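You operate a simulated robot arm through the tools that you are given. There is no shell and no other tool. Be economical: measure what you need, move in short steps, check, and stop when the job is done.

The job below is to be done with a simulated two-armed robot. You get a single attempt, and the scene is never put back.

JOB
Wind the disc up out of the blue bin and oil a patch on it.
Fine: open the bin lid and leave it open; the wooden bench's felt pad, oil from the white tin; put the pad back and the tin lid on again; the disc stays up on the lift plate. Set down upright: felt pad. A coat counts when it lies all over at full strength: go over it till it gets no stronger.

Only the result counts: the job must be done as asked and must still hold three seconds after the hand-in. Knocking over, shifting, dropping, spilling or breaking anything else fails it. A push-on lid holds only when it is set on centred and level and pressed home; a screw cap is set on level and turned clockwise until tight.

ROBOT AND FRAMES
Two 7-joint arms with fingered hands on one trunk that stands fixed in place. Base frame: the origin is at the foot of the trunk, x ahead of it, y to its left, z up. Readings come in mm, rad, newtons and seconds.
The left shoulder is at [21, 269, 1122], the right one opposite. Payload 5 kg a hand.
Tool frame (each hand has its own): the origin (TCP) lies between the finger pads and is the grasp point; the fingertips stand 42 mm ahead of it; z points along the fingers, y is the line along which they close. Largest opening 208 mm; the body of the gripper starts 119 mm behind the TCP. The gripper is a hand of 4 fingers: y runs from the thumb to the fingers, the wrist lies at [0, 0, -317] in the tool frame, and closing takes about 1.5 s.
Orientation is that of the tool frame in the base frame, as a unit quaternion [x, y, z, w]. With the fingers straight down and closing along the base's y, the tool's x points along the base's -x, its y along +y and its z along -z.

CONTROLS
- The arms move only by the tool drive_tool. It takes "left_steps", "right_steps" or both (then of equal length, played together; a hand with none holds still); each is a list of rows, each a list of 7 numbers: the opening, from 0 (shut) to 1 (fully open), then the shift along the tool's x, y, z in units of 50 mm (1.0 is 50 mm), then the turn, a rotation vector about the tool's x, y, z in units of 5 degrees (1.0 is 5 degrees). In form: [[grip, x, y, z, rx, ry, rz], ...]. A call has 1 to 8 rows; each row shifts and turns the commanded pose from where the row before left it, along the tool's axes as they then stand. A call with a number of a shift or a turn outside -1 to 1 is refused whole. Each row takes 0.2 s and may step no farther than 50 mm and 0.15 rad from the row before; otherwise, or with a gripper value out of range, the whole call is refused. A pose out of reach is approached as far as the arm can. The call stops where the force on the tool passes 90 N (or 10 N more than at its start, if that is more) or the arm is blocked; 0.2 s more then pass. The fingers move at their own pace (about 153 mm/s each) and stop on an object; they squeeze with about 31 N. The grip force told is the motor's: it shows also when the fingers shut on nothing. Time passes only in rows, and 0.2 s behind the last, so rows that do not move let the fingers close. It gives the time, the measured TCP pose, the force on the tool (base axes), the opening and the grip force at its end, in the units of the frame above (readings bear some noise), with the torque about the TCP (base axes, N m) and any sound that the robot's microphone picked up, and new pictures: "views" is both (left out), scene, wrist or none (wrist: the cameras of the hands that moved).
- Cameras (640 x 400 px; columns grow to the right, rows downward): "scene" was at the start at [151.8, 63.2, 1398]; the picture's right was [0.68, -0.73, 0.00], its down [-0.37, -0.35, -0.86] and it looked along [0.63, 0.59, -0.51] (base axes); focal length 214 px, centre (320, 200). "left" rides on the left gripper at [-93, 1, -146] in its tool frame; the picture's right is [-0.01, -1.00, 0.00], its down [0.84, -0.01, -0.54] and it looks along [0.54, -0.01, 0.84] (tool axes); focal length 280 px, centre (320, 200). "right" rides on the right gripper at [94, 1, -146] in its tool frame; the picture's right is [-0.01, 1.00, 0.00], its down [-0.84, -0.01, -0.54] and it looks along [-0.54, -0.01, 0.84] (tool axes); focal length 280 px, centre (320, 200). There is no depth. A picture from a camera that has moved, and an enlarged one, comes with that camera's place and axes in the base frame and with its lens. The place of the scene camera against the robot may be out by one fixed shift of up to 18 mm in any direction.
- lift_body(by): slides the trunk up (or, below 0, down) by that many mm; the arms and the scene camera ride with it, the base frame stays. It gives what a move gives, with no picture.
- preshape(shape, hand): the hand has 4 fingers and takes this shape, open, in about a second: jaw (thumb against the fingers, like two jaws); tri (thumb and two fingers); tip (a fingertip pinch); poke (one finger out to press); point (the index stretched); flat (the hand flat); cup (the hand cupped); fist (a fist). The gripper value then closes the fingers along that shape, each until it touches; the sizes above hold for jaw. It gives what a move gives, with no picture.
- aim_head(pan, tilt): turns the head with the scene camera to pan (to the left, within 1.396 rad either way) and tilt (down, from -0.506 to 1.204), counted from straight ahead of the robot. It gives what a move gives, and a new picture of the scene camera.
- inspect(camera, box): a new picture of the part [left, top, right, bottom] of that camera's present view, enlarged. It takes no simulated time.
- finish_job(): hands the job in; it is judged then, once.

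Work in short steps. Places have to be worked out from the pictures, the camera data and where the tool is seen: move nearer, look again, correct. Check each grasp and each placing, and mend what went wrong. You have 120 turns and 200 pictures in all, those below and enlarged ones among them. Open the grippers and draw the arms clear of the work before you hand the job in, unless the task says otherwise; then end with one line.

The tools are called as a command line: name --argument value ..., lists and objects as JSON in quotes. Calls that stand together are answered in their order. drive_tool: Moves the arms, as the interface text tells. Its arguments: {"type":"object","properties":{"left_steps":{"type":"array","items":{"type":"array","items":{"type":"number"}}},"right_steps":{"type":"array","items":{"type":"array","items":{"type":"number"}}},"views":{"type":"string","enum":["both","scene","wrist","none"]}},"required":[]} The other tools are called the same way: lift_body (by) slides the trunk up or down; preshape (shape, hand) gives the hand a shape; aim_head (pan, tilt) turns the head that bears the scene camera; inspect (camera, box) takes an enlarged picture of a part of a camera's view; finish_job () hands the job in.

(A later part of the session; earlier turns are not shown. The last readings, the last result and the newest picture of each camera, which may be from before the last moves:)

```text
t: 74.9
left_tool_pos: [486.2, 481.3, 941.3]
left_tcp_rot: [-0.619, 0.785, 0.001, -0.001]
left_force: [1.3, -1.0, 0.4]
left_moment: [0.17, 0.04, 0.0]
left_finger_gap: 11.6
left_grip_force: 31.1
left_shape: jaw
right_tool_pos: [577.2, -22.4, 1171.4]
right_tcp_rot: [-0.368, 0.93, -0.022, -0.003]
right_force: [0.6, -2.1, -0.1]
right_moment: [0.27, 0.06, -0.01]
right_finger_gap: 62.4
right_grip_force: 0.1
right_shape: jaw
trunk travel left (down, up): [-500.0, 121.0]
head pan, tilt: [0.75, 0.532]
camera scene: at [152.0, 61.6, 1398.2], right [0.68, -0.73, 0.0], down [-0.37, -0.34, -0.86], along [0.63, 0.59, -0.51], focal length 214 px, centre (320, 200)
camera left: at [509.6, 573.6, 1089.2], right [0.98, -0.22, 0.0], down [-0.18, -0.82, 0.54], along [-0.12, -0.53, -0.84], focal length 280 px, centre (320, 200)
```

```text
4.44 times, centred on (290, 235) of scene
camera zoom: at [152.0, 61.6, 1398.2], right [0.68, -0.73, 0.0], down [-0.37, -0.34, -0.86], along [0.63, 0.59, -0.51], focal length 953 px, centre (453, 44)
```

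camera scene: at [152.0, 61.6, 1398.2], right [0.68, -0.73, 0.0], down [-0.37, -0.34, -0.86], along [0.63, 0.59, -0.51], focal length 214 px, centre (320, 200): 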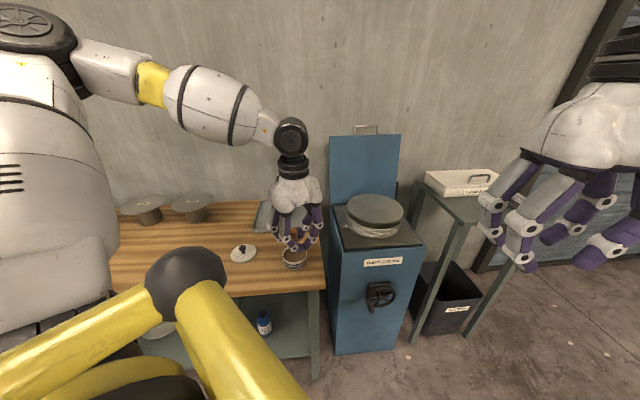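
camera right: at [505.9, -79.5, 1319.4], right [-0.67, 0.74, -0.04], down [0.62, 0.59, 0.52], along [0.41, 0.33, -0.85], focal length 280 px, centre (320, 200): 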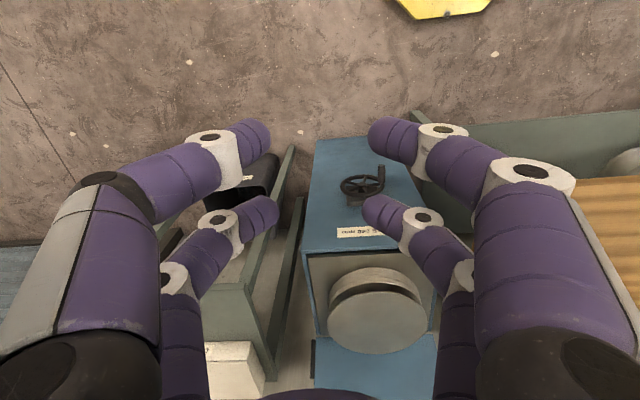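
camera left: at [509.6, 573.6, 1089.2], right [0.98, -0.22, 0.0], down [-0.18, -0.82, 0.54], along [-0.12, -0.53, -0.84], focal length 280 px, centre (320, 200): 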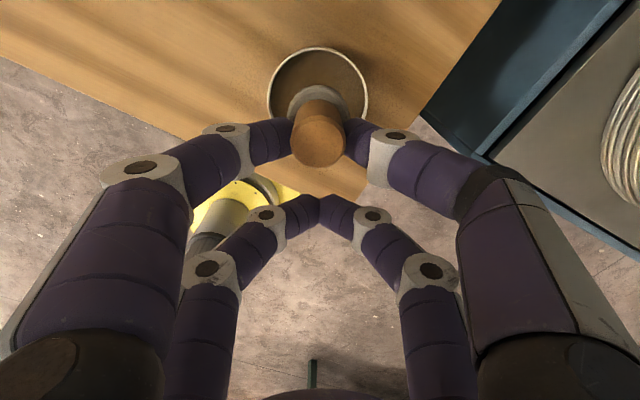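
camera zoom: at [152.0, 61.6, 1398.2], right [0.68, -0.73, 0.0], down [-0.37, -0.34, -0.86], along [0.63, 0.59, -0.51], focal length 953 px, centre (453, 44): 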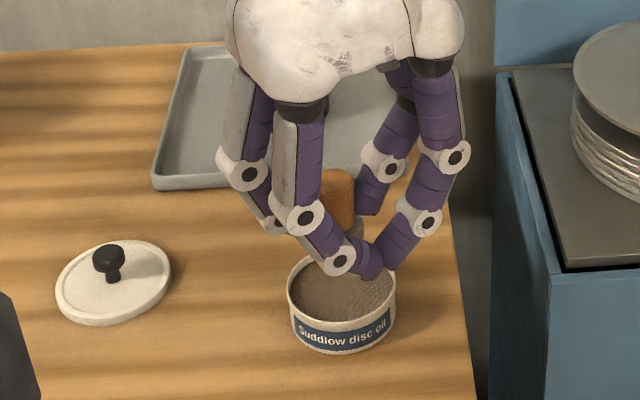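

Pad is over the tin within a few mm. I'll nudge and lower, feeling for the oil surface.

drive_tool --left_steps '[[0, -0.08, 0, 0.4, 0, 0, 0], [0, 0, 0, 0.4, 0, 0, 0], [0, 0, 0, 0.15, 0, 0, 0]]' --views "none"

drive_tool --left_steps '[[0, 0, 0, 0.1, 0, 0, 0], [0, 0, 0, 0.08, 0, 0, 0]]' --views "none"

inspect --camera "scene" --box '[240, 190, 340, 280]'

```text
t: 75.7
left_tool_pos: [487.4, 485.6, 892.2]
left_tcp_rot: [-0.619, 0.785, 0.0, -0.001]
left_force: [0.1, 0.8, 0.0]
left_moment: [0.04, 0.01, 0.01]
left_finger_gap: 11.5
left_grip_force: 31.4
left_shape: jaw
right_tool_pos: [576.4, -21.0, 1171.2]
right_tcp_rot: [-0.369, 0.929, -0.022, -0.001]
right_force: [-0.3, -1.2, -0.9]
right_moment: [0.02, 0.02, -0.02]
right_finger_gap: 62.2
right_grip_force: 0.0
right_shape: jaw
trunk travel left (down, up): [-500.0, 121.0]
head pan, tilt: [0.75, 0.532]
```

```text
t: 76.3
left_tool_pos: [487.1, 485.4, 885.7]
left_tcp_rot: [-0.619, 0.785, -0.001, 0.001]
left_force: [-2.4, 2.9, 29.8]
left_moment: [0.99, -0.05, 0.06]
left_finger_gap: 13.1
left_grip_force: 31.3
left_shape: jaw
right_tool_pos: [577.2, -22.1, 1172.5]
right_tcp_rot: [-0.368, 0.929, -0.022, -0.003]
right_force: [0.4, 0.4, -1.3]
right_moment: [-0.01, 0.03, -0.03]
right_finger_gap: 62.5
right_grip_force: 0.0
right_shape: jaw
trunk travel left (down, up): [-500.0, 121.0]
head pan, tilt: [0.75, 0.532]
```

```text
4.44 times, centred on (290, 235) of scene
camera zoom: at [150.9, 62.4, 1398.6], right [0.68, -0.73, 0.0], down [-0.37, -0.35, -0.86], along [0.63, 0.59, -0.51], focal length 953 px, centre (453, 44)
```

zoom: 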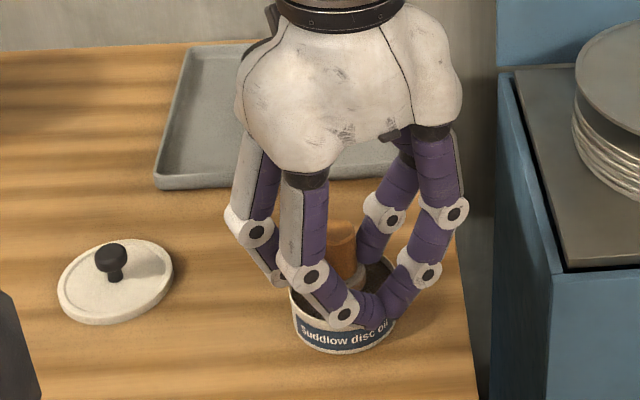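

The pad presses the oil with about 30 N at its own offset, so it's in contact. I'll dwell briefly, then lift and look.

drive_tool --left_steps '[[0, 0, 0, 0, 0, 0, 0], [0, 0.06, 0, 0, 0, 0, 0], [0, -0.12, 0, 0, 0, 0, 0], [0, 0.06, 0, 0, 0, 0, 0], [0, 0, 0, -0.3, 0, 0, 0], [0, 0, 0, -0.7, 0, 0, 0], [0, 0, 0, -0.9, 0, 0, 0], [0, 0, 0, -0.9, 0, 0, 0]]' --views "wrist"

inspect --camera "scene" --box '[240, 180, 340, 280]'

```text
t: 78.1
left_tool_pos: [487.8, 485.5, 1026.2]
left_tcp_rot: [-0.619, 0.785, 0.001, -0.002]
left_force: [0.1, -0.8, -0.3]
left_moment: [0.06, -0.02, 0.0]
left_finger_gap: 13.2
left_grip_force: 30.9
left_shape: jaw
right_tool_pos: [577.3, -21.7, 1172.4]
right_tcp_rot: [-0.368, 0.929, -0.023, -0.002]
right_force: [-0.4, -1.3, -0.1]
right_moment: [0.05, -0.02, 0.0]
right_finger_gap: 62.3
right_grip_force: 0.1
right_shape: jaw
trunk travel left (down, up): [-500.0, 121.0]
head pan, tilt: [0.75, 0.532]
camera left: at [509.9, 577.3, 1173.4], right [0.98, -0.22, 0.0], down [-0.18, -0.82, 0.54], along [-0.12, -0.53, -0.84], focal length 280 px, centre (320, 200)
```

left: 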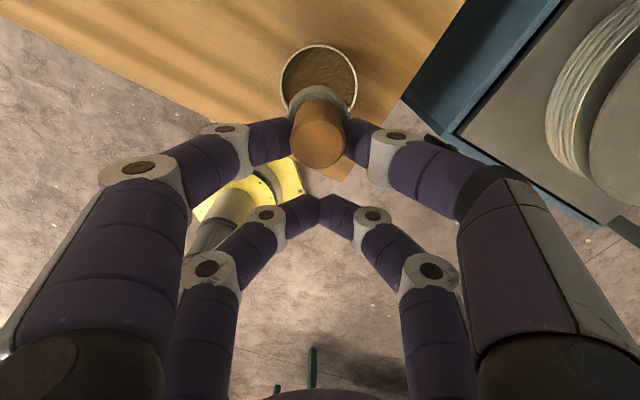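

```text
4.00 times, centred on (290, 230) of scene
camera zoom: at [151.7, 62.8, 1398.2], right [0.68, -0.73, 0.0], down [-0.37, -0.35, -0.86], along [0.63, 0.59, -0.51], focal length 858 px, centre (440, 80)
```

zoom: 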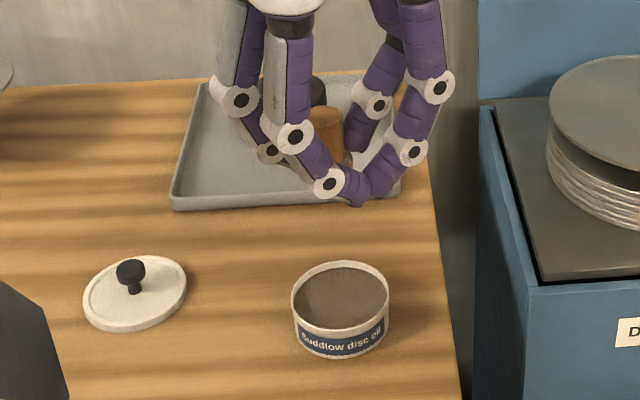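

Oil surface shows a dent; pad loaded. Now carry it above the disc, high.

drive_tool --left_steps '[[0, 0.08, -0.914, -0.1, 0, 0, 0], [0, 0.08, -0.914, -0.1, 0, 0, 0], [0, 0.08, -0.914, -0.1, 0, 0, 0], [0, 0.08, -0.914, -0.1, 0, 0, 0], [0, 0.08, -0.914, -0.1, 0, 0, 0], [0, 0.08, -0.914, -0.1, 0, 0, 0], [0, 0.08, -0.914, -0.1, 0, 0, 0], [0, 0.08, -0.914, -0.1, 0, 0, 0]]' --views "both"

inspect --camera "scene" --box '[320, 140, 440, 260]'

```text
t: 79.9
left_tool_pos: [832.1, 372.8, 1060.9]
left_tcp_rot: [-0.62, 0.785, 0.004, -0.002]
left_force: [-0.6, -5.5, -12.1]
left_moment: [0.62, 0.03, -0.02]
left_finger_gap: 13.2
left_grip_force: 30.7
left_shape: jaw
right_tool_pos: [575.4, -19.1, 1172.2]
right_tcp_rot: [-0.37, 0.929, -0.023, -0.002]
right_force: [-5.4, 2.2, 2.2]
right_moment: [-0.22, -0.66, -0.01]
right_finger_gap: 62.5
right_grip_force: 0.0
right_shape: jaw
trunk travel left (down, up): [-500.0, 121.0]
head pan, tilt: [0.75, 0.532]
camera scene: at [151.3, 64.0, 1397.9], right [0.68, -0.73, 0.0], down [-0.37, -0.35, -0.86], along [0.63, 0.59, -0.51], focal length 214 px, centre (320, 200)
camera left: at [855.9, 464.3, 1209.7], right [0.98, -0.22, -0.01], down [-0.18, -0.82, 0.54], along [-0.12, -0.52, -0.84], focal length 280 px, centre (320, 200)
```

scene: 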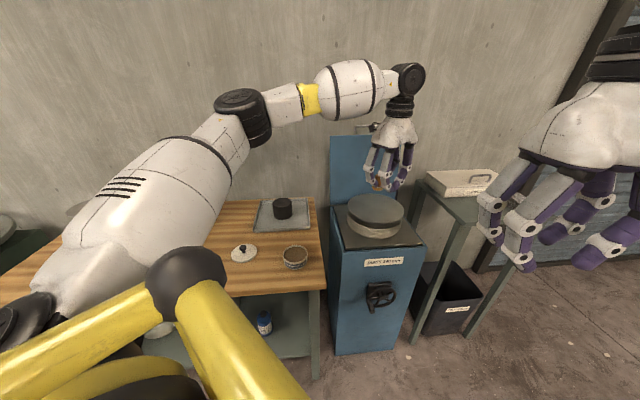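
left: 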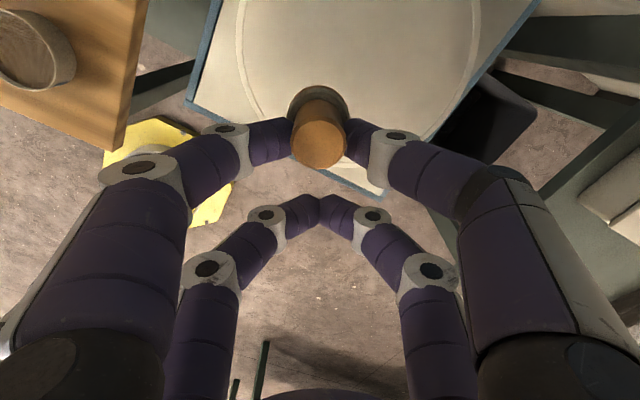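

```text
3.33 times, centred on (380, 200) of scene
camera zoom: at [151.3, 64.0, 1397.9], right [0.68, -0.73, 0.0], down [-0.37, -0.35, -0.86], along [0.63, 0.59, -0.51], focal length 715 px, centre (120, 200)
```

zoom: 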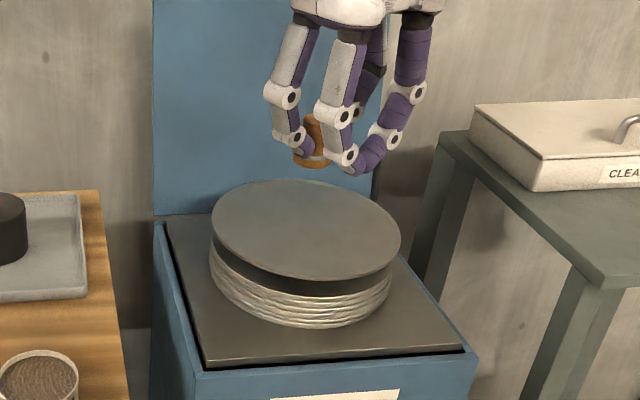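

I'll look at the disc surface closely for any marked patch and fix its centre.

inspect --camera "left" --box '[180, 0, 540, 200]'

inspect --camera "right" --box '[290, 220, 450, 360]'

```text
1.78 times, centred on (360, 100) of left
camera zoom: at [855.9, 464.3, 1209.7], right [0.98, -0.22, -0.01], down [-0.18, -0.82, 0.54], along [-0.12, -0.52, -0.84], focal length 498 px, centre (249, 378)
```

zoom: 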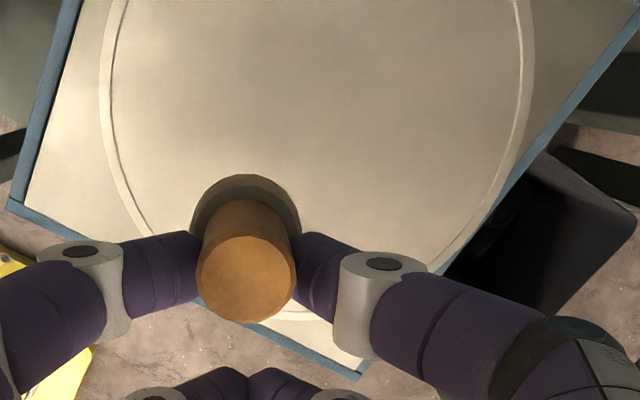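

```text
2.86 times, centred on (370, 290) of right
camera zoom: at [504.5, -74.8, 1319.8], right [-0.68, 0.74, -0.04], down [0.61, 0.59, 0.52], along [0.41, 0.33, -0.85], focal length 801 px, centre (177, -57)
```

zoom: 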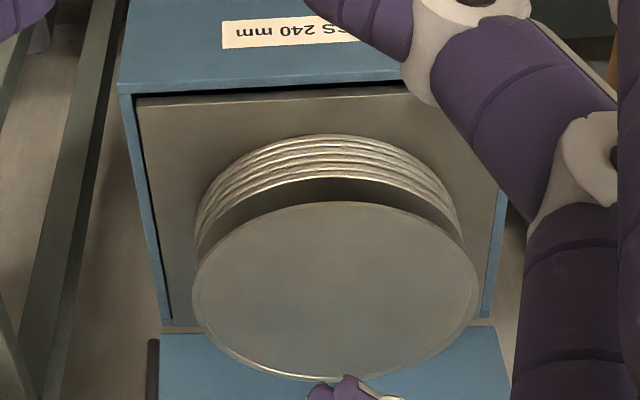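

No marking, so I'll coat a patch around the disc's centre, refined to about (873,422,889). Positioning over it and lowering gently.

drive_tool --left_steps '[[0, -0.55, -0.58, 0, 0, 0, 0], [0, 0, 0, 0.7, 0, 0, 0], [0, 0, 0, 0.7, 0, 0, 0], [0, 0, 0, 0.3, 0, 0, 0]]' --views "wrist"

inspect --camera "scene" --box '[320, 140, 440, 260]'

```text
t: 80.9
left_tool_pos: [853.8, 396.9, 976.7]
left_tcp_rot: [-0.62, 0.784, 0.0, -0.001]
left_force: [-0.3, -0.2, 0.5]
left_moment: [0.02, 0.0, 0.02]
left_finger_gap: 13.0
left_grip_force: 31.5
left_shape: jaw
left hand out of reach, approached as far as the arm can: row 1
right_tool_pos: [576.3, -20.8, 1172.7]
right_tcp_rot: [-0.368, 0.93, -0.023, -0.003]
right_force: [-0.9, -0.1, 0.5]
right_moment: [0.01, 0.02, 0.01]
right_finger_gap: 62.1
right_grip_force: 0.0
right_shape: jaw
trunk travel left (down, up): [-500.0, 121.0]
head pan, tilt: [0.75, 0.532]
camera left: at [875.2, 489.0, 1123.5], right [0.98, -0.22, 0.0], down [-0.18, -0.82, 0.54], along [-0.12, -0.53, -0.84], focal length 280 px, centre (320, 200)
```

left: 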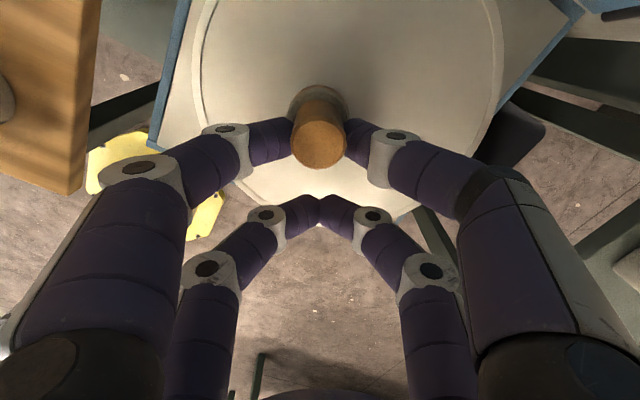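

```text
3.33 times, centred on (380, 200) of scene
camera zoom: at [151.8, 63.0, 1398.0], right [0.68, -0.73, 0.0], down [-0.37, -0.35, -0.86], along [0.63, 0.59, -0.51], focal length 715 px, centre (120, 200)
```

zoom: 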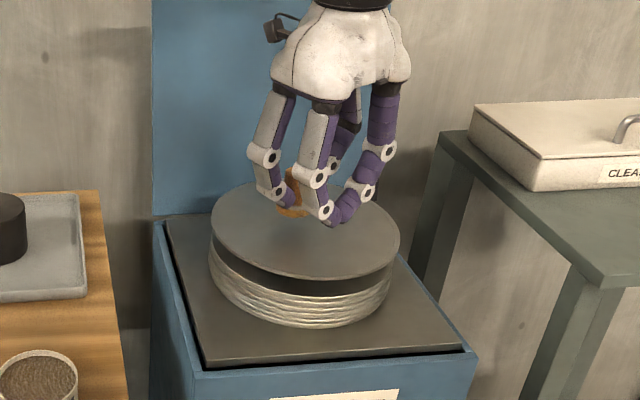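

Slightly short of reach. Raising the trunk 100 mm will put the shoulder higher and give more reach; the hands ride up clear.

lift_body --by 110

drive_tool --left_steps '[[0, -0.2, -0.5, 0.6, 0, 0, 0], [0, 0, 0, 0.9, 0, 0, 0], [0, 0, 0, 0.6, 0, 0, 0]]' --views "wrist"

inspect --camera "scene" --box '[320, 180, 440, 300]'

```text
t: 82.3
left_tool_pos: [854.4, 397.9, 1082.8]
left_tcp_rot: [-0.62, 0.784, 0.001, -0.002]
left_force: [0.3, 0.7, 0.0]
left_moment: [-0.01, 0.01, -0.02]
left_finger_gap: 13.2
left_grip_force: 31.4
left_shape: jaw
right_tool_pos: [576.9, -17.2, 1279.9]
right_tcp_rot: [-0.368, 0.929, -0.023, -0.003]
right_force: [0.5, -0.7, 0.8]
right_moment: [0.01, 0.02, -0.02]
right_finger_gap: 62.4
right_grip_force: 0.0
right_shape: jaw
trunk travel left (down, up): [-610.0, 11.0]
head pan, tilt: [0.75, 0.532]
```

```text
t: 83.1
left_tool_pos: [855.9, 413.8, 982.3]
left_tcp_rot: [-0.62, 0.785, -0.003, -0.001]
left_force: [0.7, -0.3, -0.1]
left_moment: [-0.07, 0.09, -0.04]
left_finger_gap: 13.1
left_grip_force: 31.4
left_shape: jaw
left hand out of reach, approached as far as the arm can: row 1, 2, 3
right_tool_pos: [576.2, -16.7, 1279.8]
right_tcp_rot: [-0.368, 0.929, -0.023, -0.003]
right_force: [0.0, 0.4, 0.0]
right_moment: [-0.08, 0.08, 0.0]
right_finger_gap: 62.4
right_grip_force: 0.0
right_shape: jaw
trunk travel left (down, up): [-610.0, 11.0]
head pan, tilt: [0.75, 0.532]
camera left: at [876.9, 506.0, 1129.5], right [0.98, -0.22, 0.0], down [-0.18, -0.82, 0.54], along [-0.12, -0.53, -0.84], focal length 280 px, centre (320, 200)
```

left: 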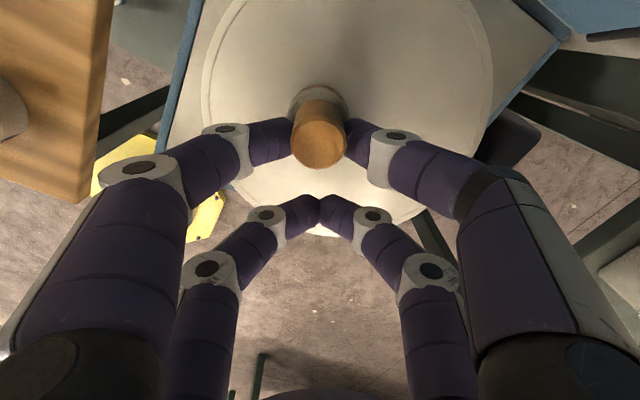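

```text
3.33 times, centred on (380, 240) of scene
camera zoom: at [150.1, 63.7, 1508.2], right [0.68, -0.73, 0.0], down [-0.37, -0.35, -0.86], along [0.63, 0.59, -0.51], focal length 715 px, centre (120, 67)
```

zoom: 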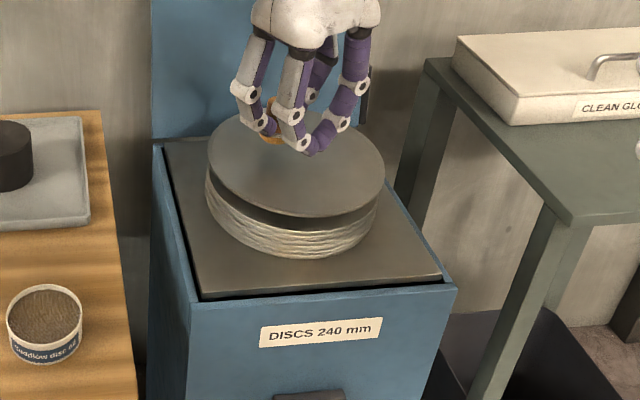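

Pad is about 27 mm short of the disc's centre. Yawing the hand back 40° swings the pad forward and gains that reach.

drive_tool --left_steps '[[0, 0.3, 0, 0, 0, 0, 1], [0, 0.2, 0, 0, 0, 0, 1], [0, 0.1, 0, 0, 0, 0, 1], [0, 0, 0, 0, 0, 0, 1], [0, 0, 0, 0, 0, 0, 1], [0, 0, 0, 0, 0, 0, 1], [0, 0, 0, 0, 0, 0, 1], [0, 0, 0, 0, 0, 0, 1]]' --views "wrist"

```text
t: 84.9
left_tool_pos: [839.6, 388.5, 981.5]
left_tcp_rot: [-0.314, 0.949, -0.001, -0.001]
left_force: [-0.3, 0.0, -0.6]
left_moment: [0.0, 0.02, 0.02]
left_finger_gap: 13.0
left_grip_force: 30.7
left_shape: jaw
left hand out of reach, approached as far as the arm can: row 2
right_tool_pos: [576.1, -16.1, 1280.3]
right_tcp_rot: [-0.368, 0.929, -0.023, -0.002]
right_force: [0.4, 0.3, -0.7]
right_moment: [0.01, -0.03, -0.01]
right_finger_gap: 62.4
right_grip_force: 0.1
right_shape: jaw
trunk travel left (down, up): [-610.0, 11.0]
head pan, tilt: [0.75, 0.532]
camera left: at [917.4, 446.2, 1130.1], right [0.61, -0.8, 0.0], down [-0.67, -0.51, 0.54], along [-0.43, -0.33, -0.84], focal length 280 px, centre (320, 200)
```

left: 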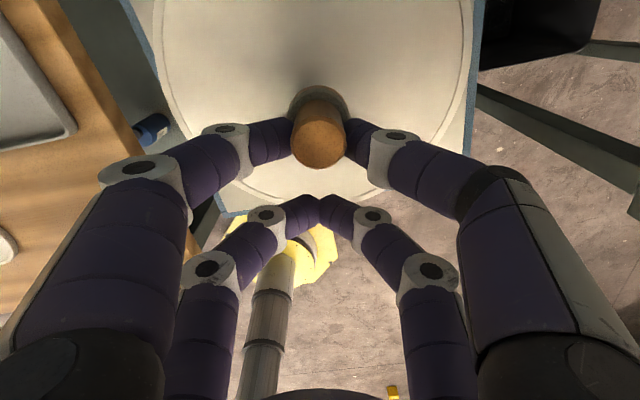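

Disc centre is about (884,429,895); the pad is 28 mm nearer, which is fine for a patch. Lowering in small steps to contact.

drive_tool --left_steps '[[0, 0, 0, 0.2, 0, 0, 0], [0, 0, 0, 0.12, 0, 0, 0], [0, 0, 0, 0.08, 0, 0, 0]]' --views "none"

inspect --camera "scene" --box '[340, 190, 420, 260]'

```text
t: 85.7
left_tool_pos: [837.2, 389.0, 962.9]
left_tcp_rot: [-0.315, 0.949, -0.002, 0.0]
left_force: [0.2, 1.1, -0.6]
left_moment: [0.0, 0.02, 0.01]
left_finger_gap: 12.8
left_grip_force: 30.9
left_shape: jaw
left hand out of reach, approached as far as the arm can: row 2
right_tool_pos: [576.8, -16.8, 1280.4]
right_tcp_rot: [-0.368, 0.929, -0.023, -0.003]
right_force: [-0.3, 0.3, -0.5]
right_moment: [-0.02, 0.01, 0.01]
right_finger_gap: 62.1
right_grip_force: 0.1
right_shape: jaw
trunk travel left (down, up): [-610.0, 11.0]
head pan, tilt: [0.75, 0.532]
```

```text
5.71 times, centred on (380, 225) of scene
camera zoom: at [149.8, 63.3, 1508.3], right [0.68, -0.73, 0.0], down [-0.37, -0.35, -0.86], along [0.63, 0.59, -0.51], focal length 1226 px, centre (-23, 57)
```

zoom: 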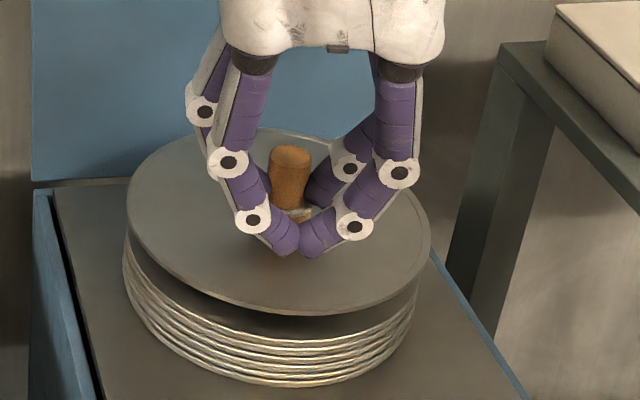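

Near the reach edge here, so I'll draw in 15 mm and continue down.

drive_tool --left_steps '[[0, 0.3, 0, 0.0, 0, 0, 0], [0, 0, 0, 0.1, 0, 0, 0], [0, 0, 0, 0.06, 0, 0, 0]]' --views "none"

drive_tool --left_steps '[[0, 0, 0, 0.08, 0, 0, 0], [0, 0, 0, 0, 0, 0, 0]]' --views "wrist"

```text
t: 86.5
left_tool_pos: [827.7, 380.5, 954.2]
left_tcp_rot: [-0.314, 0.949, 0.0, -0.001]
left_force: [-0.2, 0.8, -0.6]
left_moment: [0.02, 0.03, -0.01]
left_finger_gap: 12.9
left_grip_force: 31.1
left_shape: jaw
right_tool_pos: [576.0, -17.6, 1279.8]
right_tcp_rot: [-0.368, 0.93, -0.022, -0.002]
right_force: [-0.1, 0.9, 0.4]
right_moment: [0.04, -0.05, 0.0]
right_finger_gap: 62.3
right_grip_force: 0.0
right_shape: jaw
trunk travel left (down, up): [-610.0, 11.0]
head pan, tilt: [0.75, 0.532]
```

```text
t: 87.1
left_tool_pos: [827.6, 380.4, 950.1]
left_tcp_rot: [-0.314, 0.949, -0.001, -0.001]
left_force: [0.3, -0.5, -0.7]
left_moment: [0.0, 0.0, -0.02]
left_finger_gap: 13.0
left_grip_force: 31.1
left_shape: jaw
right_tool_pos: [576.5, -18.0, 1279.5]
right_tcp_rot: [-0.368, 0.93, -0.022, -0.002]
right_force: [-0.2, 0.6, 0.7]
right_moment: [-0.01, -0.02, -0.03]
right_finger_gap: 62.1
right_grip_force: 0.1
right_shape: jaw
trunk travel left (down, up): [-610.0, 11.0]
head pan, tilt: [0.75, 0.532]
camera left: at [903.8, 437.6, 1098.0], right [0.61, -0.79, 0.0], down [-0.67, -0.51, 0.54], along [-0.43, -0.33, -0.84], focal length 280 px, centre (320, 200)
```

left: 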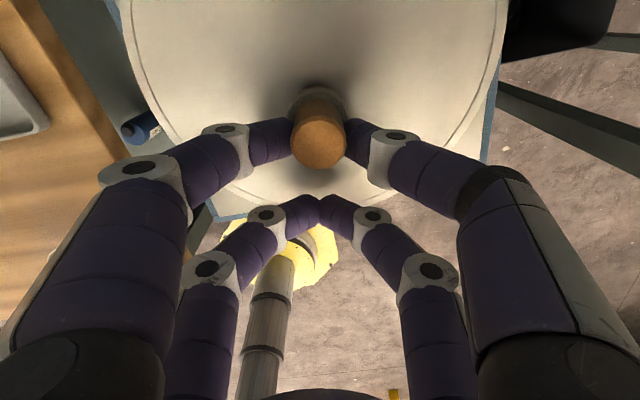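

Not touching yet; continuing down in small steps.

drive_tool --left_steps '[[0, 0, 0, 0.08, 0, 0, 0], [0, 0, 0, 0.06, 0, 0, 0]]' --views "none"

drive_tool --left_steps '[[0, 0, 0, 0.06, 0, 0, 0], [0, 0, 0, 0, 0, 0, 0]]' --views "none"

inspect --camera "scene" --box '[340, 190, 420, 260]'

```text
t: 87.7
left_tool_pos: [826.0, 380.9, 942.0]
left_tcp_rot: [-0.313, 0.95, -0.001, 0.0]
left_force: [-0.9, -0.1, 0.1]
left_moment: [-0.02, -0.05, -0.02]
left_finger_gap: 13.0
left_grip_force: 30.5
left_shape: jaw
right_tool_pos: [576.2, -17.8, 1280.3]
right_tcp_rot: [-0.368, 0.929, -0.023, -0.002]
right_force: [0.2, 1.3, 0.6]
right_moment: [0.01, -0.01, 0.01]
right_finger_gap: 62.2
right_grip_force: 0.0
right_shape: jaw
trunk travel left (down, up): [-610.0, 11.0]
head pan, tilt: [0.75, 0.532]
```

```text
t: 88.3
left_tool_pos: [825.8, 379.7, 941.0]
left_tcp_rot: [-0.313, 0.95, -0.002, -0.001]
left_force: [0.9, 0.1, 1.0]
left_moment: [0.02, -0.07, 0.01]
left_finger_gap: 13.4
left_grip_force: 31.3
left_shape: jaw
right_tool_pos: [576.3, -16.5, 1280.6]
right_tcp_rot: [-0.368, 0.93, -0.024, -0.002]
right_force: [-0.8, 0.2, 1.1]
right_moment: [0.01, -0.01, -0.03]
right_finger_gap: 62.2
right_grip_force: 0.2
right_shape: jaw
trunk travel left (down, up): [-610.0, 11.0]
head pan, tilt: [0.75, 0.532]
```

```text
5.71 times, centred on (380, 225) of scene
camera zoom: at [149.4, 63.2, 1508.4], right [0.68, -0.73, 0.0], down [-0.37, -0.35, -0.86], along [0.63, 0.59, -0.51], focal length 1226 px, centre (-23, 57)
```

zoom: 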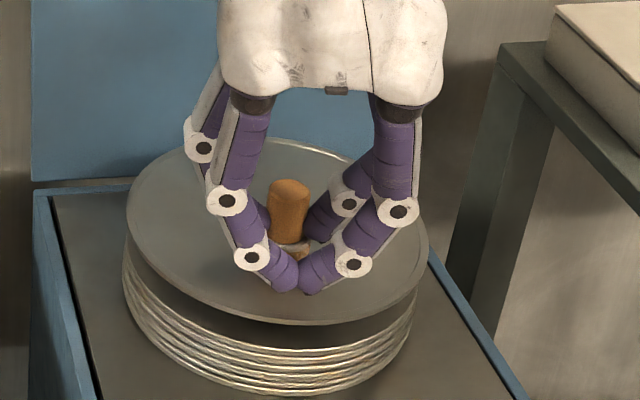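

Contact seems to begin near 941. A few mm more to build light pressure.

drive_tool --left_steps '[[0, 0, 0, 0.06, 0, 0, 0], [0, 0, 0, 0, 0, 0, 0]]' --views "none"

drive_tool --left_steps '[[0, 0, 0, 0.05, 0, 0, 0], [0, 0, 0, 0, 0, 0, 0]]' --views "none"

```text
t: 88.9
left_tool_pos: [825.9, 380.4, 937.9]
left_tcp_rot: [-0.313, 0.95, 0.0, 0.0]
left_force: [-0.4, -0.5, 0.9]
left_moment: [0.02, -0.07, -0.04]
left_finger_gap: 12.9
left_grip_force: 31.4
left_shape: jaw
right_tool_pos: [575.5, -17.5, 1279.9]
right_tcp_rot: [-0.368, 0.929, -0.023, -0.002]
right_force: [-0.2, -0.6, -0.8]
right_moment: [0.02, 0.0, 0.02]
right_finger_gap: 62.3
right_grip_force: 0.0
right_shape: jaw
trunk travel left (down, up): [-610.0, 11.0]
head pan, tilt: [0.75, 0.532]
```

```text
t: 89.5
left_tool_pos: [825.0, 381.2, 935.7]
left_tcp_rot: [-0.314, 0.949, -0.002, 0.0]
left_force: [-0.1, 0.0, 1.0]
left_moment: [-0.03, -0.07, -0.03]
left_finger_gap: 13.2
left_grip_force: 31.0
left_shape: jaw
right_tool_pos: [575.8, -17.7, 1280.2]
right_tcp_rot: [-0.369, 0.929, -0.024, -0.002]
right_force: [-0.1, -0.1, -0.1]
right_moment: [0.02, 0.01, 0.0]
right_finger_gap: 62.0
right_grip_force: 0.1
right_shape: jaw
trunk travel left (down, up): [-610.0, 11.0]
head pan, tilt: [0.75, 0.532]
```

Force stays about 1 N while going down; I'll look at the pad to see if it's tilting or sliding in the grip.

inspect --camera "left" --box '[240, 40, 400, 180]'

inspect --camera "scene" --box '[350, 205, 410, 255]'

```text
2.86 times, centred on (320, 110) of left
camera zoom: at [900.7, 439.8, 1083.8], right [0.61, -0.79, 0.0], down [-0.67, -0.51, 0.54], along [-0.43, -0.33, -0.84], focal length 801 px, centre (320, 457)
```

zoom: 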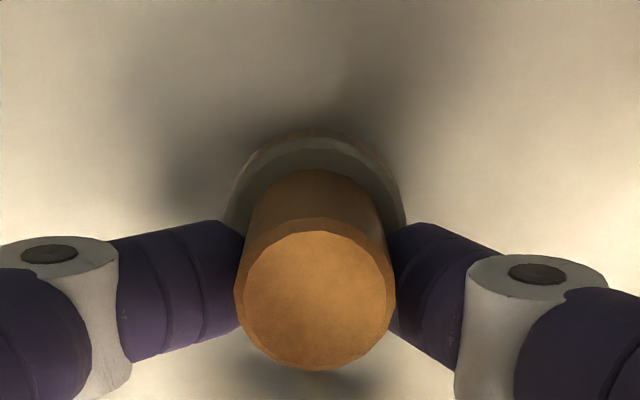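

```text
8.00 times, centred on (380, 230) of scene
camera zoom: at [149.4, 63.1, 1508.4], right [0.68, -0.73, 0.0], down [-0.37, -0.35, -0.86], along [0.63, 0.59, -0.51], focal length 1716 px, centre (-160, -40)
```

zoom: 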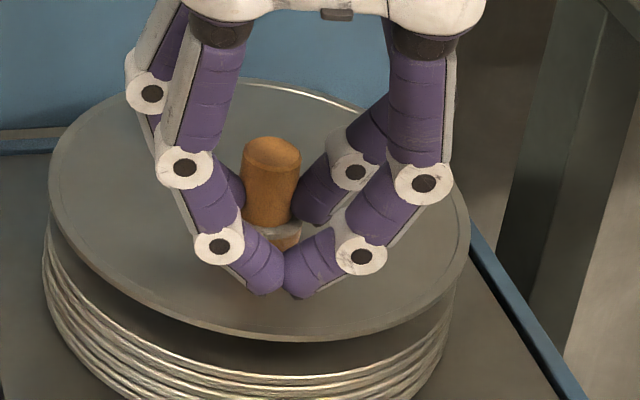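

Pad is upright; likely just above or barely touching. Continuing down.

drive_tool --left_steps '[[0, 0, 0, 0.06, 0, 0, 0], [0, 0, 0, 0.06, 0, 0, 0], [0, 0, 0, 0, 0, 0, 0]]' --views "none"

drive_tool --left_steps '[[0, 0, 0, 0.06, 0, 0, 0], [0, 0, 0, 0, 0, 0, 0]]' --views "none"

```text
t: 90.3
left_tool_pos: [823.2, 384.2, 929.6]
left_tcp_rot: [-0.314, 0.95, -0.002, -0.001]
left_force: [0.1, 0.2, -0.7]
left_moment: [-0.02, -0.04, 0.0]
left_finger_gap: 12.9
left_grip_force: 30.3
left_shape: jaw
left hand out of reach, approached as far as the arm can: row 1
right_tool_pos: [576.3, -17.2, 1280.4]
right_tcp_rot: [-0.368, 0.93, -0.023, -0.003]
right_force: [-0.3, -0.4, -1.0]
right_moment: [-0.02, 0.02, -0.02]
right_finger_gap: 62.4
right_grip_force: 0.1
right_shape: jaw
trunk travel left (down, up): [-610.0, 11.0]
head pan, tilt: [0.75, 0.532]
```

```text
t: 90.9
left_tool_pos: [822.6, 383.4, 926.1]
left_tcp_rot: [-0.314, 0.949, -0.002, 0.0]
left_force: [0.2, -0.4, 1.7]
left_moment: [0.02, -0.1, 0.0]
left_finger_gap: 13.1
left_grip_force: 30.9
left_shape: jaw
right_tool_pos: [574.6, -16.8, 1279.3]
right_tcp_rot: [-0.369, 0.929, -0.023, -0.001]
right_force: [0.3, 0.4, -0.1]
right_moment: [-0.04, -0.02, 0.01]
right_finger_gap: 62.4
right_grip_force: 0.1
right_shape: jaw
trunk travel left (down, up): [-610.0, 11.0]
head pan, tilt: [0.75, 0.532]
```

The reach is better with the trunk lower relative to the work. I'll raise the hand 180 mm, then lower the trunk 150 mm.

drive_tool --left_steps '[[0, 0, 0, -0.9, 0, 0, 0], [0, 0, 0, -0.9, 0, 0, 0], [0, 0, 0, -0.9, 0, 0, 0], [0, 0, 0, -0.9, 0, 0, 0]]' --views "none"

lift_body --by -150

drive_tool --left_steps '[[0, -0.4, 0, 0.2, 0, 0, 0], [0, -0.2, 0, 0.2, 0, 0, 0]]' --views "wrist"

```text
t: 91.9
left_tool_pos: [822.4, 382.9, 1104.6]
left_tcp_rot: [-0.314, 0.949, 0.0, -0.002]
left_force: [-0.8, -0.3, -1.6]
left_moment: [0.03, -0.02, 0.0]
left_finger_gap: 13.3
left_grip_force: 31.0
left_shape: jaw
right_tool_pos: [575.6, -17.7, 1280.5]
right_tcp_rot: [-0.369, 0.929, -0.024, -0.002]
right_force: [-0.4, -0.4, 1.0]
right_moment: [0.07, -0.12, 0.03]
right_finger_gap: 62.5
right_grip_force: 0.0
right_shape: jaw
trunk travel left (down, up): [-610.0, 11.0]
head pan, tilt: [0.75, 0.532]
```

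```text
t: 93.7
left_tool_pos: [824.0, 383.4, 958.1]
left_tcp_rot: [-0.314, 0.949, -0.001, -0.001]
left_force: [-0.5, 0.5, 0.0]
left_moment: [0.01, -0.02, 0.02]
left_finger_gap: 13.1
left_grip_force: 31.0
left_shape: jaw
right_tool_pos: [575.9, -18.0, 1130.1]
right_tcp_rot: [-0.367, 0.93, -0.023, -0.002]
right_force: [-0.3, 0.8, -0.9]
right_moment: [0.01, -0.02, 0.02]
right_finger_gap: 62.1
right_grip_force: 0.0
right_shape: jaw
trunk travel left (down, up): [-460.0, 161.0]
head pan, tilt: [0.75, 0.532]
```

```text
t: 94.3
left_tool_pos: [848.6, 401.8, 936.2]
left_tcp_rot: [-0.312, 0.95, 0.0, -0.001]
left_force: [0.4, -0.2, 0.1]
left_moment: [-0.04, 0.04, 0.01]
left_finger_gap: 13.2
left_grip_force: 31.3
left_shape: jaw
right_tool_pos: [575.3, -16.6, 1128.6]
right_tcp_rot: [-0.368, 0.93, -0.023, -0.002]
right_force: [-0.3, 0.0, -0.3]
right_moment: [-0.01, 0.01, 0.03]
right_finger_gap: 62.4
right_grip_force: 0.0
right_shape: jaw
trunk travel left (down, up): [-460.0, 161.0]
head pan, tilt: [0.75, 0.532]
camera left: at [925.1, 458.3, 1084.8], right [0.61, -0.8, 0.0], down [-0.67, -0.51, 0.54], along [-0.43, -0.33, -0.84], focal length 280 px, centre (320, 200)
```

left: 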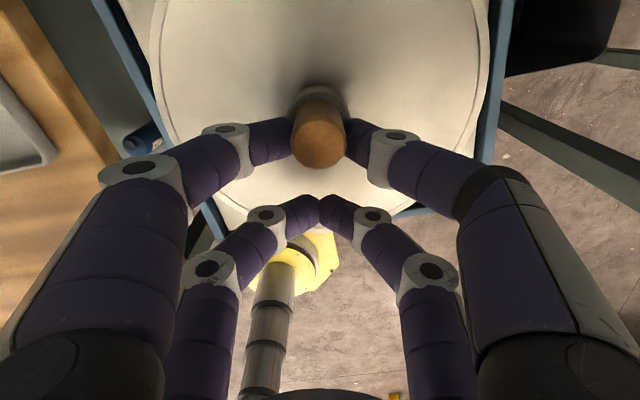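

Reach improved. I'll move 20 mm further toward the disc's centre and keep lowering.

drive_tool --left_steps '[[0, -0.4, 0, 0, 0, 0, 0], [0, 0, 0, 0.16, 0, 0, 0], [0, 0, 0, 0.06, 0, 0, 0], [0, 0, 0, 0, 0, 0, 0]]' --views "none"

drive_tool --left_steps '[[0, 0, 0, 0.06, 0, 0, 0], [0, 0, 0, 0.0, 0, 0, 0]]' --views "none"

```text
t: 95.3
left_tool_pos: [865.4, 411.4, 927.1]
left_tcp_rot: [-0.313, 0.95, 0.0, -0.002]
left_force: [-1.1, 0.1, 0.5]
left_moment: [-0.01, -0.02, -0.01]
left_finger_gap: 13.2
left_grip_force: 31.0
left_shape: jaw
right_tool_pos: [576.4, -17.3, 1129.7]
right_tcp_rot: [-0.367, 0.93, -0.022, -0.003]
right_force: [-0.2, 0.1, 0.5]
right_moment: [-0.03, 0.04, 0.02]
right_finger_gap: 62.2
right_grip_force: 0.1
right_shape: jaw
trunk travel left (down, up): [-460.0, 161.0]
head pan, tilt: [0.75, 0.532]
```

```text
t: 95.9
left_tool_pos: [864.2, 413.0, 922.8]
left_tcp_rot: [-0.314, 0.949, 0.0, -0.001]
left_force: [0.0, -0.2, 1.6]
left_moment: [-0.01, 0.0, 0.0]
left_finger_gap: 13.1
left_grip_force: 31.1
left_shape: jaw
right_tool_pos: [576.3, -17.7, 1130.2]
right_tcp_rot: [-0.368, 0.929, -0.023, -0.002]
right_force: [-0.7, -0.1, -0.5]
right_moment: [0.02, 0.0, 0.0]
right_finger_gap: 62.0
right_grip_force: 0.1
right_shape: jaw
trunk travel left (down, up): [-460.0, 161.0]
head pan, tilt: [0.75, 0.532]
```

The pad is now over the disc's centre. Down further in small steps.

drive_tool --left_steps '[[0, 0, 0, 0.07, 0, 0, 0], [0, 0, 0, 0, 0, 0, 0]]' --views "none"

drive_tool --left_steps '[[0, 0, 0, 0.07, 0, 0, 0], [0, 0, 0, 0, 0, 0, 0]]' --views "none"

inspect --camera "scene" --box '[340, 150, 420, 230]'

```text
t: 96.5
left_tool_pos: [865.2, 411.5, 918.1]
left_tcp_rot: [-0.315, 0.949, -0.001, -0.001]
left_force: [-0.6, 0.2, 0.2]
left_moment: [0.02, -0.1, -0.01]
left_finger_gap: 13.0
left_grip_force: 31.0
left_shape: jaw
right_tool_pos: [576.3, -18.1, 1129.7]
right_tcp_rot: [-0.369, 0.929, -0.022, -0.003]
right_force: [-0.6, -0.7, -0.8]
right_moment: [-0.01, -0.02, -0.03]
right_finger_gap: 62.4
right_grip_force: 0.1
right_shape: jaw
trunk travel left (down, up): [-460.0, 161.0]
head pan, tilt: [0.75, 0.532]
```

```text
t: 97.1
left_tool_pos: [866.0, 412.8, 916.6]
left_tcp_rot: [-0.314, 0.949, 0.0, -0.002]
left_force: [-0.1, -0.7, 0.5]
left_moment: [0.0, -0.02, 0.05]
left_finger_gap: 13.0
left_grip_force: 31.7
left_shape: jaw
right_tool_pos: [576.0, -18.3, 1130.1]
right_tcp_rot: [-0.369, 0.929, -0.023, -0.002]
right_force: [-0.7, 0.2, -0.5]
right_moment: [0.02, -0.01, -0.02]
right_finger_gap: 62.1
right_grip_force: 0.1
right_shape: jaw
trunk travel left (down, up): [-460.0, 161.0]
head pan, tilt: [0.75, 0.532]
```

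```text
5.00 times, centred on (380, 190) of scene
camera zoom: at [154.3, 63.2, 1357.6], right [0.68, -0.73, 0.0], down [-0.37, -0.35, -0.86], along [0.63, 0.59, -0.51], focal length 1072 px, centre (20, 250)
```

zoom: 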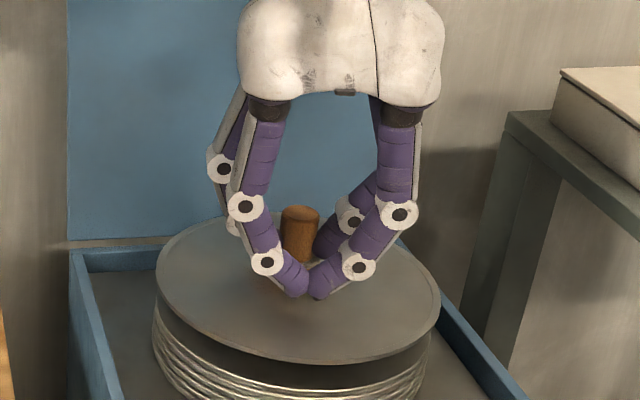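

Still no clear contact; I'll step down 6 mm more.

drive_tool --left_steps '[[0, 0, 0, 0.06, 0, 0, 0], [0, 0, 0, 0.06, 0, 0, 0]]' --views "none"

drive_tool --left_steps '[[0, 0, 0, 0.05, 0, 0, 0], [0, 0, 0, 0, 0, 0, 0]]' --views "none"

drive_tool --left_steps '[[0, 0, 0, 0.05, 0, 0, 0], [0, 0, 0, 0, 0, 0, 0]]' --views "wrist"

```text
t: 97.7
left_tool_pos: [865.6, 411.8, 909.1]
left_tcp_rot: [-0.313, 0.95, 0.0, -0.002]
left_force: [0.1, 0.5, 0.2]
left_moment: [0.01, -0.03, 0.01]
left_finger_gap: 12.8
left_grip_force: 30.5
left_shape: jaw
right_tool_pos: [575.6, -16.4, 1129.8]
right_tcp_rot: [-0.369, 0.929, -0.024, -0.002]
right_force: [-0.2, 0.2, -0.8]
right_moment: [0.01, -0.01, -0.02]
right_finger_gap: 62.3
right_grip_force: 0.1
right_shape: jaw
trunk travel left (down, up): [-460.0, 161.0]
head pan, tilt: [0.75, 0.532]
```

```text
t: 98.3
left_tool_pos: [865.0, 412.8, 907.5]
left_tcp_rot: [-0.313, 0.95, -0.001, -0.002]
left_force: [0.0, 0.6, 1.4]
left_moment: [0.02, -0.08, 0.02]
left_finger_gap: 13.0
left_grip_force: 31.0
left_shape: jaw
right_tool_pos: [575.5, -18.4, 1131.0]
right_tcp_rot: [-0.368, 0.929, -0.023, -0.002]
right_force: [0.7, 0.3, 0.5]
right_moment: [-0.05, 0.02, -0.01]
right_finger_gap: 62.3
right_grip_force: 0.1
right_shape: jaw
trunk travel left (down, up): [-460.0, 161.0]
head pan, tilt: [0.75, 0.532]
```

```text
t: 98.9
left_tool_pos: [862.8, 411.8, 905.4]
left_tcp_rot: [-0.314, 0.949, 0.0, -0.001]
left_force: [-0.2, -0.2, 1.4]
left_moment: [0.03, -0.05, 0.0]
left_finger_gap: 13.1
left_grip_force: 31.5
left_shape: jaw
right_tool_pos: [576.2, -17.5, 1129.1]
right_tcp_rot: [-0.369, 0.929, -0.023, -0.003]
right_force: [0.0, -0.8, 0.2]
right_moment: [0.05, 0.01, 0.0]
right_finger_gap: 62.1
right_grip_force: 0.0
right_shape: jaw
trunk travel left (down, up): [-460.0, 161.0]
head pan, tilt: [0.75, 0.532]
camera left: at [940.6, 468.8, 1053.3], right [0.61, -0.79, 0.0], down [-0.67, -0.51, 0.54], along [-0.43, -0.33, -0.84], focal length 280 px, centre (320, 200)
```

left: 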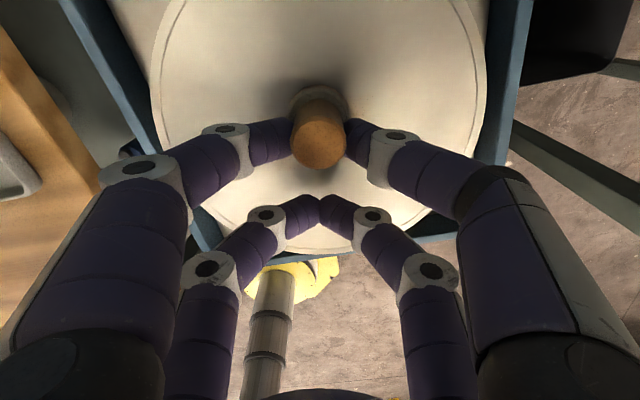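

No contact yet at 905; continuing down 5 mm at a time.

drive_tool --left_steps '[[0, 0, 0, 0.1, 0, 0, 0], [0, 0, 0, 0, 0, 0, 0]]' --views "none"

drive_tool --left_steps '[[0, 0, 0, 0.08, 0, 0, 0], [0, 0, 0, 0, 0, 0, 0]]' --views "none"

inspect --camera "scene" --box '[340, 150, 420, 230]'

```text
t: 99.5
left_tool_pos: [864.8, 412.0, 901.3]
left_tcp_rot: [-0.314, 0.95, -0.001, -0.001]
left_force: [0.2, 0.1, 0.2]
left_moment: [0.02, -0.02, 0.01]
left_finger_gap: 12.9
left_grip_force: 31.6
left_shape: jaw
right_tool_pos: [576.1, -17.0, 1128.1]
right_tcp_rot: [-0.369, 0.929, -0.023, -0.003]
right_force: [-0.6, 0.4, 0.0]
right_moment: [0.0, 0.02, -0.02]
right_finger_gap: 62.3
right_grip_force: 0.0
right_shape: jaw
trunk travel left (down, up): [-460.0, 161.0]
head pan, tilt: [0.75, 0.532]
```

```text
t: 100.1
left_tool_pos: [864.4, 412.6, 897.3]
left_tcp_rot: [-0.314, 0.949, -0.001, -0.002]
left_force: [-0.6, 0.2, 1.2]
left_moment: [0.0, -0.03, -0.02]
left_finger_gap: 12.8
left_grip_force: 30.9
left_shape: jaw
right_tool_pos: [576.0, -17.4, 1130.8]
right_tcp_rot: [-0.368, 0.93, -0.022, -0.002]
right_force: [0.4, -1.1, 0.0]
right_moment: [0.0, 0.02, -0.01]
right_finger_gap: 62.2
right_grip_force: 0.1
right_shape: jaw
trunk travel left (down, up): [-460.0, 161.0]
head pan, tilt: [0.75, 0.532]
```

```text
5.00 times, centred on (380, 190) of scene
camera zoom: at [154.2, 63.2, 1357.6], right [0.68, -0.73, 0.0], down [-0.37, -0.35, -0.86], along [0.63, 0.59, -0.51], focal length 1072 px, centre (20, 250)
```

zoom: 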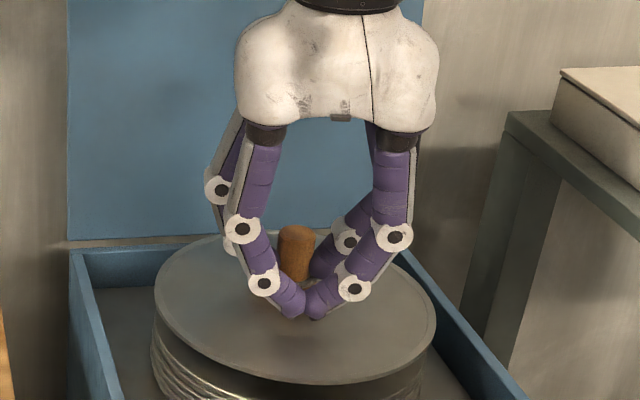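

The picture reveals the plate is sinking under the pad, as the lift gives way at only 1–2 N. First contact was really at about 941. I'll lift the pad and see what the disc does and whether oil was left.

drive_tool --left_steps '[[0, 0, 0, -0.6, 0, 0, 0], [0, 0, 0, -0.9, 0, 0, 0], [0, 0, 0, -0.9, 0, 0, 0], [0, 0.5, 0.5, -0.5, 0, 0, 0], [0, 0.5, 0.8, 0, 0, 0, 0], [0, 0.5, 0.8, 0, 0, 0, 0]]' --views "scene"

inspect --camera "scene" --box '[330, 170, 430, 290]'

```text
t: 101.5
left_tool_pos: [733.5, 455.8, 1043.2]
left_tcp_rot: [-0.315, 0.949, -0.001, -0.001]
left_force: [-0.5, -0.9, 0.3]
left_moment: [0.04, -0.1, -0.01]
left_finger_gap: 12.7
left_grip_force: 30.5
left_shape: jaw
left hand out of reach, approached as far as the arm can: row 3
right_tool_pos: [574.3, -16.9, 1131.0]
right_tcp_rot: [-0.369, 0.929, -0.023, -0.002]
right_force: [-0.2, 0.6, 1.1]
right_moment: [0.0, -0.19, 0.0]
right_finger_gap: 62.4
right_grip_force: 0.1
right_shape: jaw
trunk travel left (down, up): [-460.0, 161.0]
head pan, tilt: [0.75, 0.532]
camera scene: at [153.0, 63.2, 1358.1], right [0.68, -0.73, 0.0], down [-0.37, -0.35, -0.86], along [0.63, 0.59, -0.51], focal length 214 px, centre (320, 200)
```

scene: 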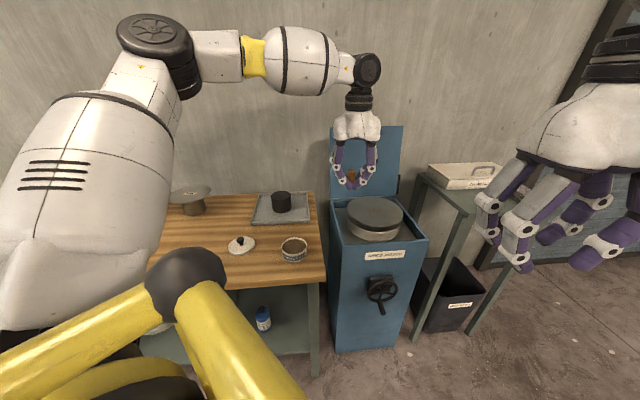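

```text
3.33 times, centred on (380, 230) of scene
camera zoom: at [153.0, 63.2, 1358.1], right [0.68, -0.73, 0.0], down [-0.37, -0.35, -0.86], along [0.63, 0.59, -0.51], focal length 715 px, centre (120, 100)
```

zoom: 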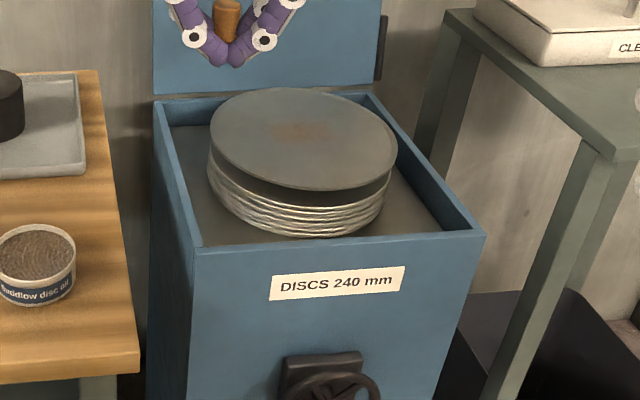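

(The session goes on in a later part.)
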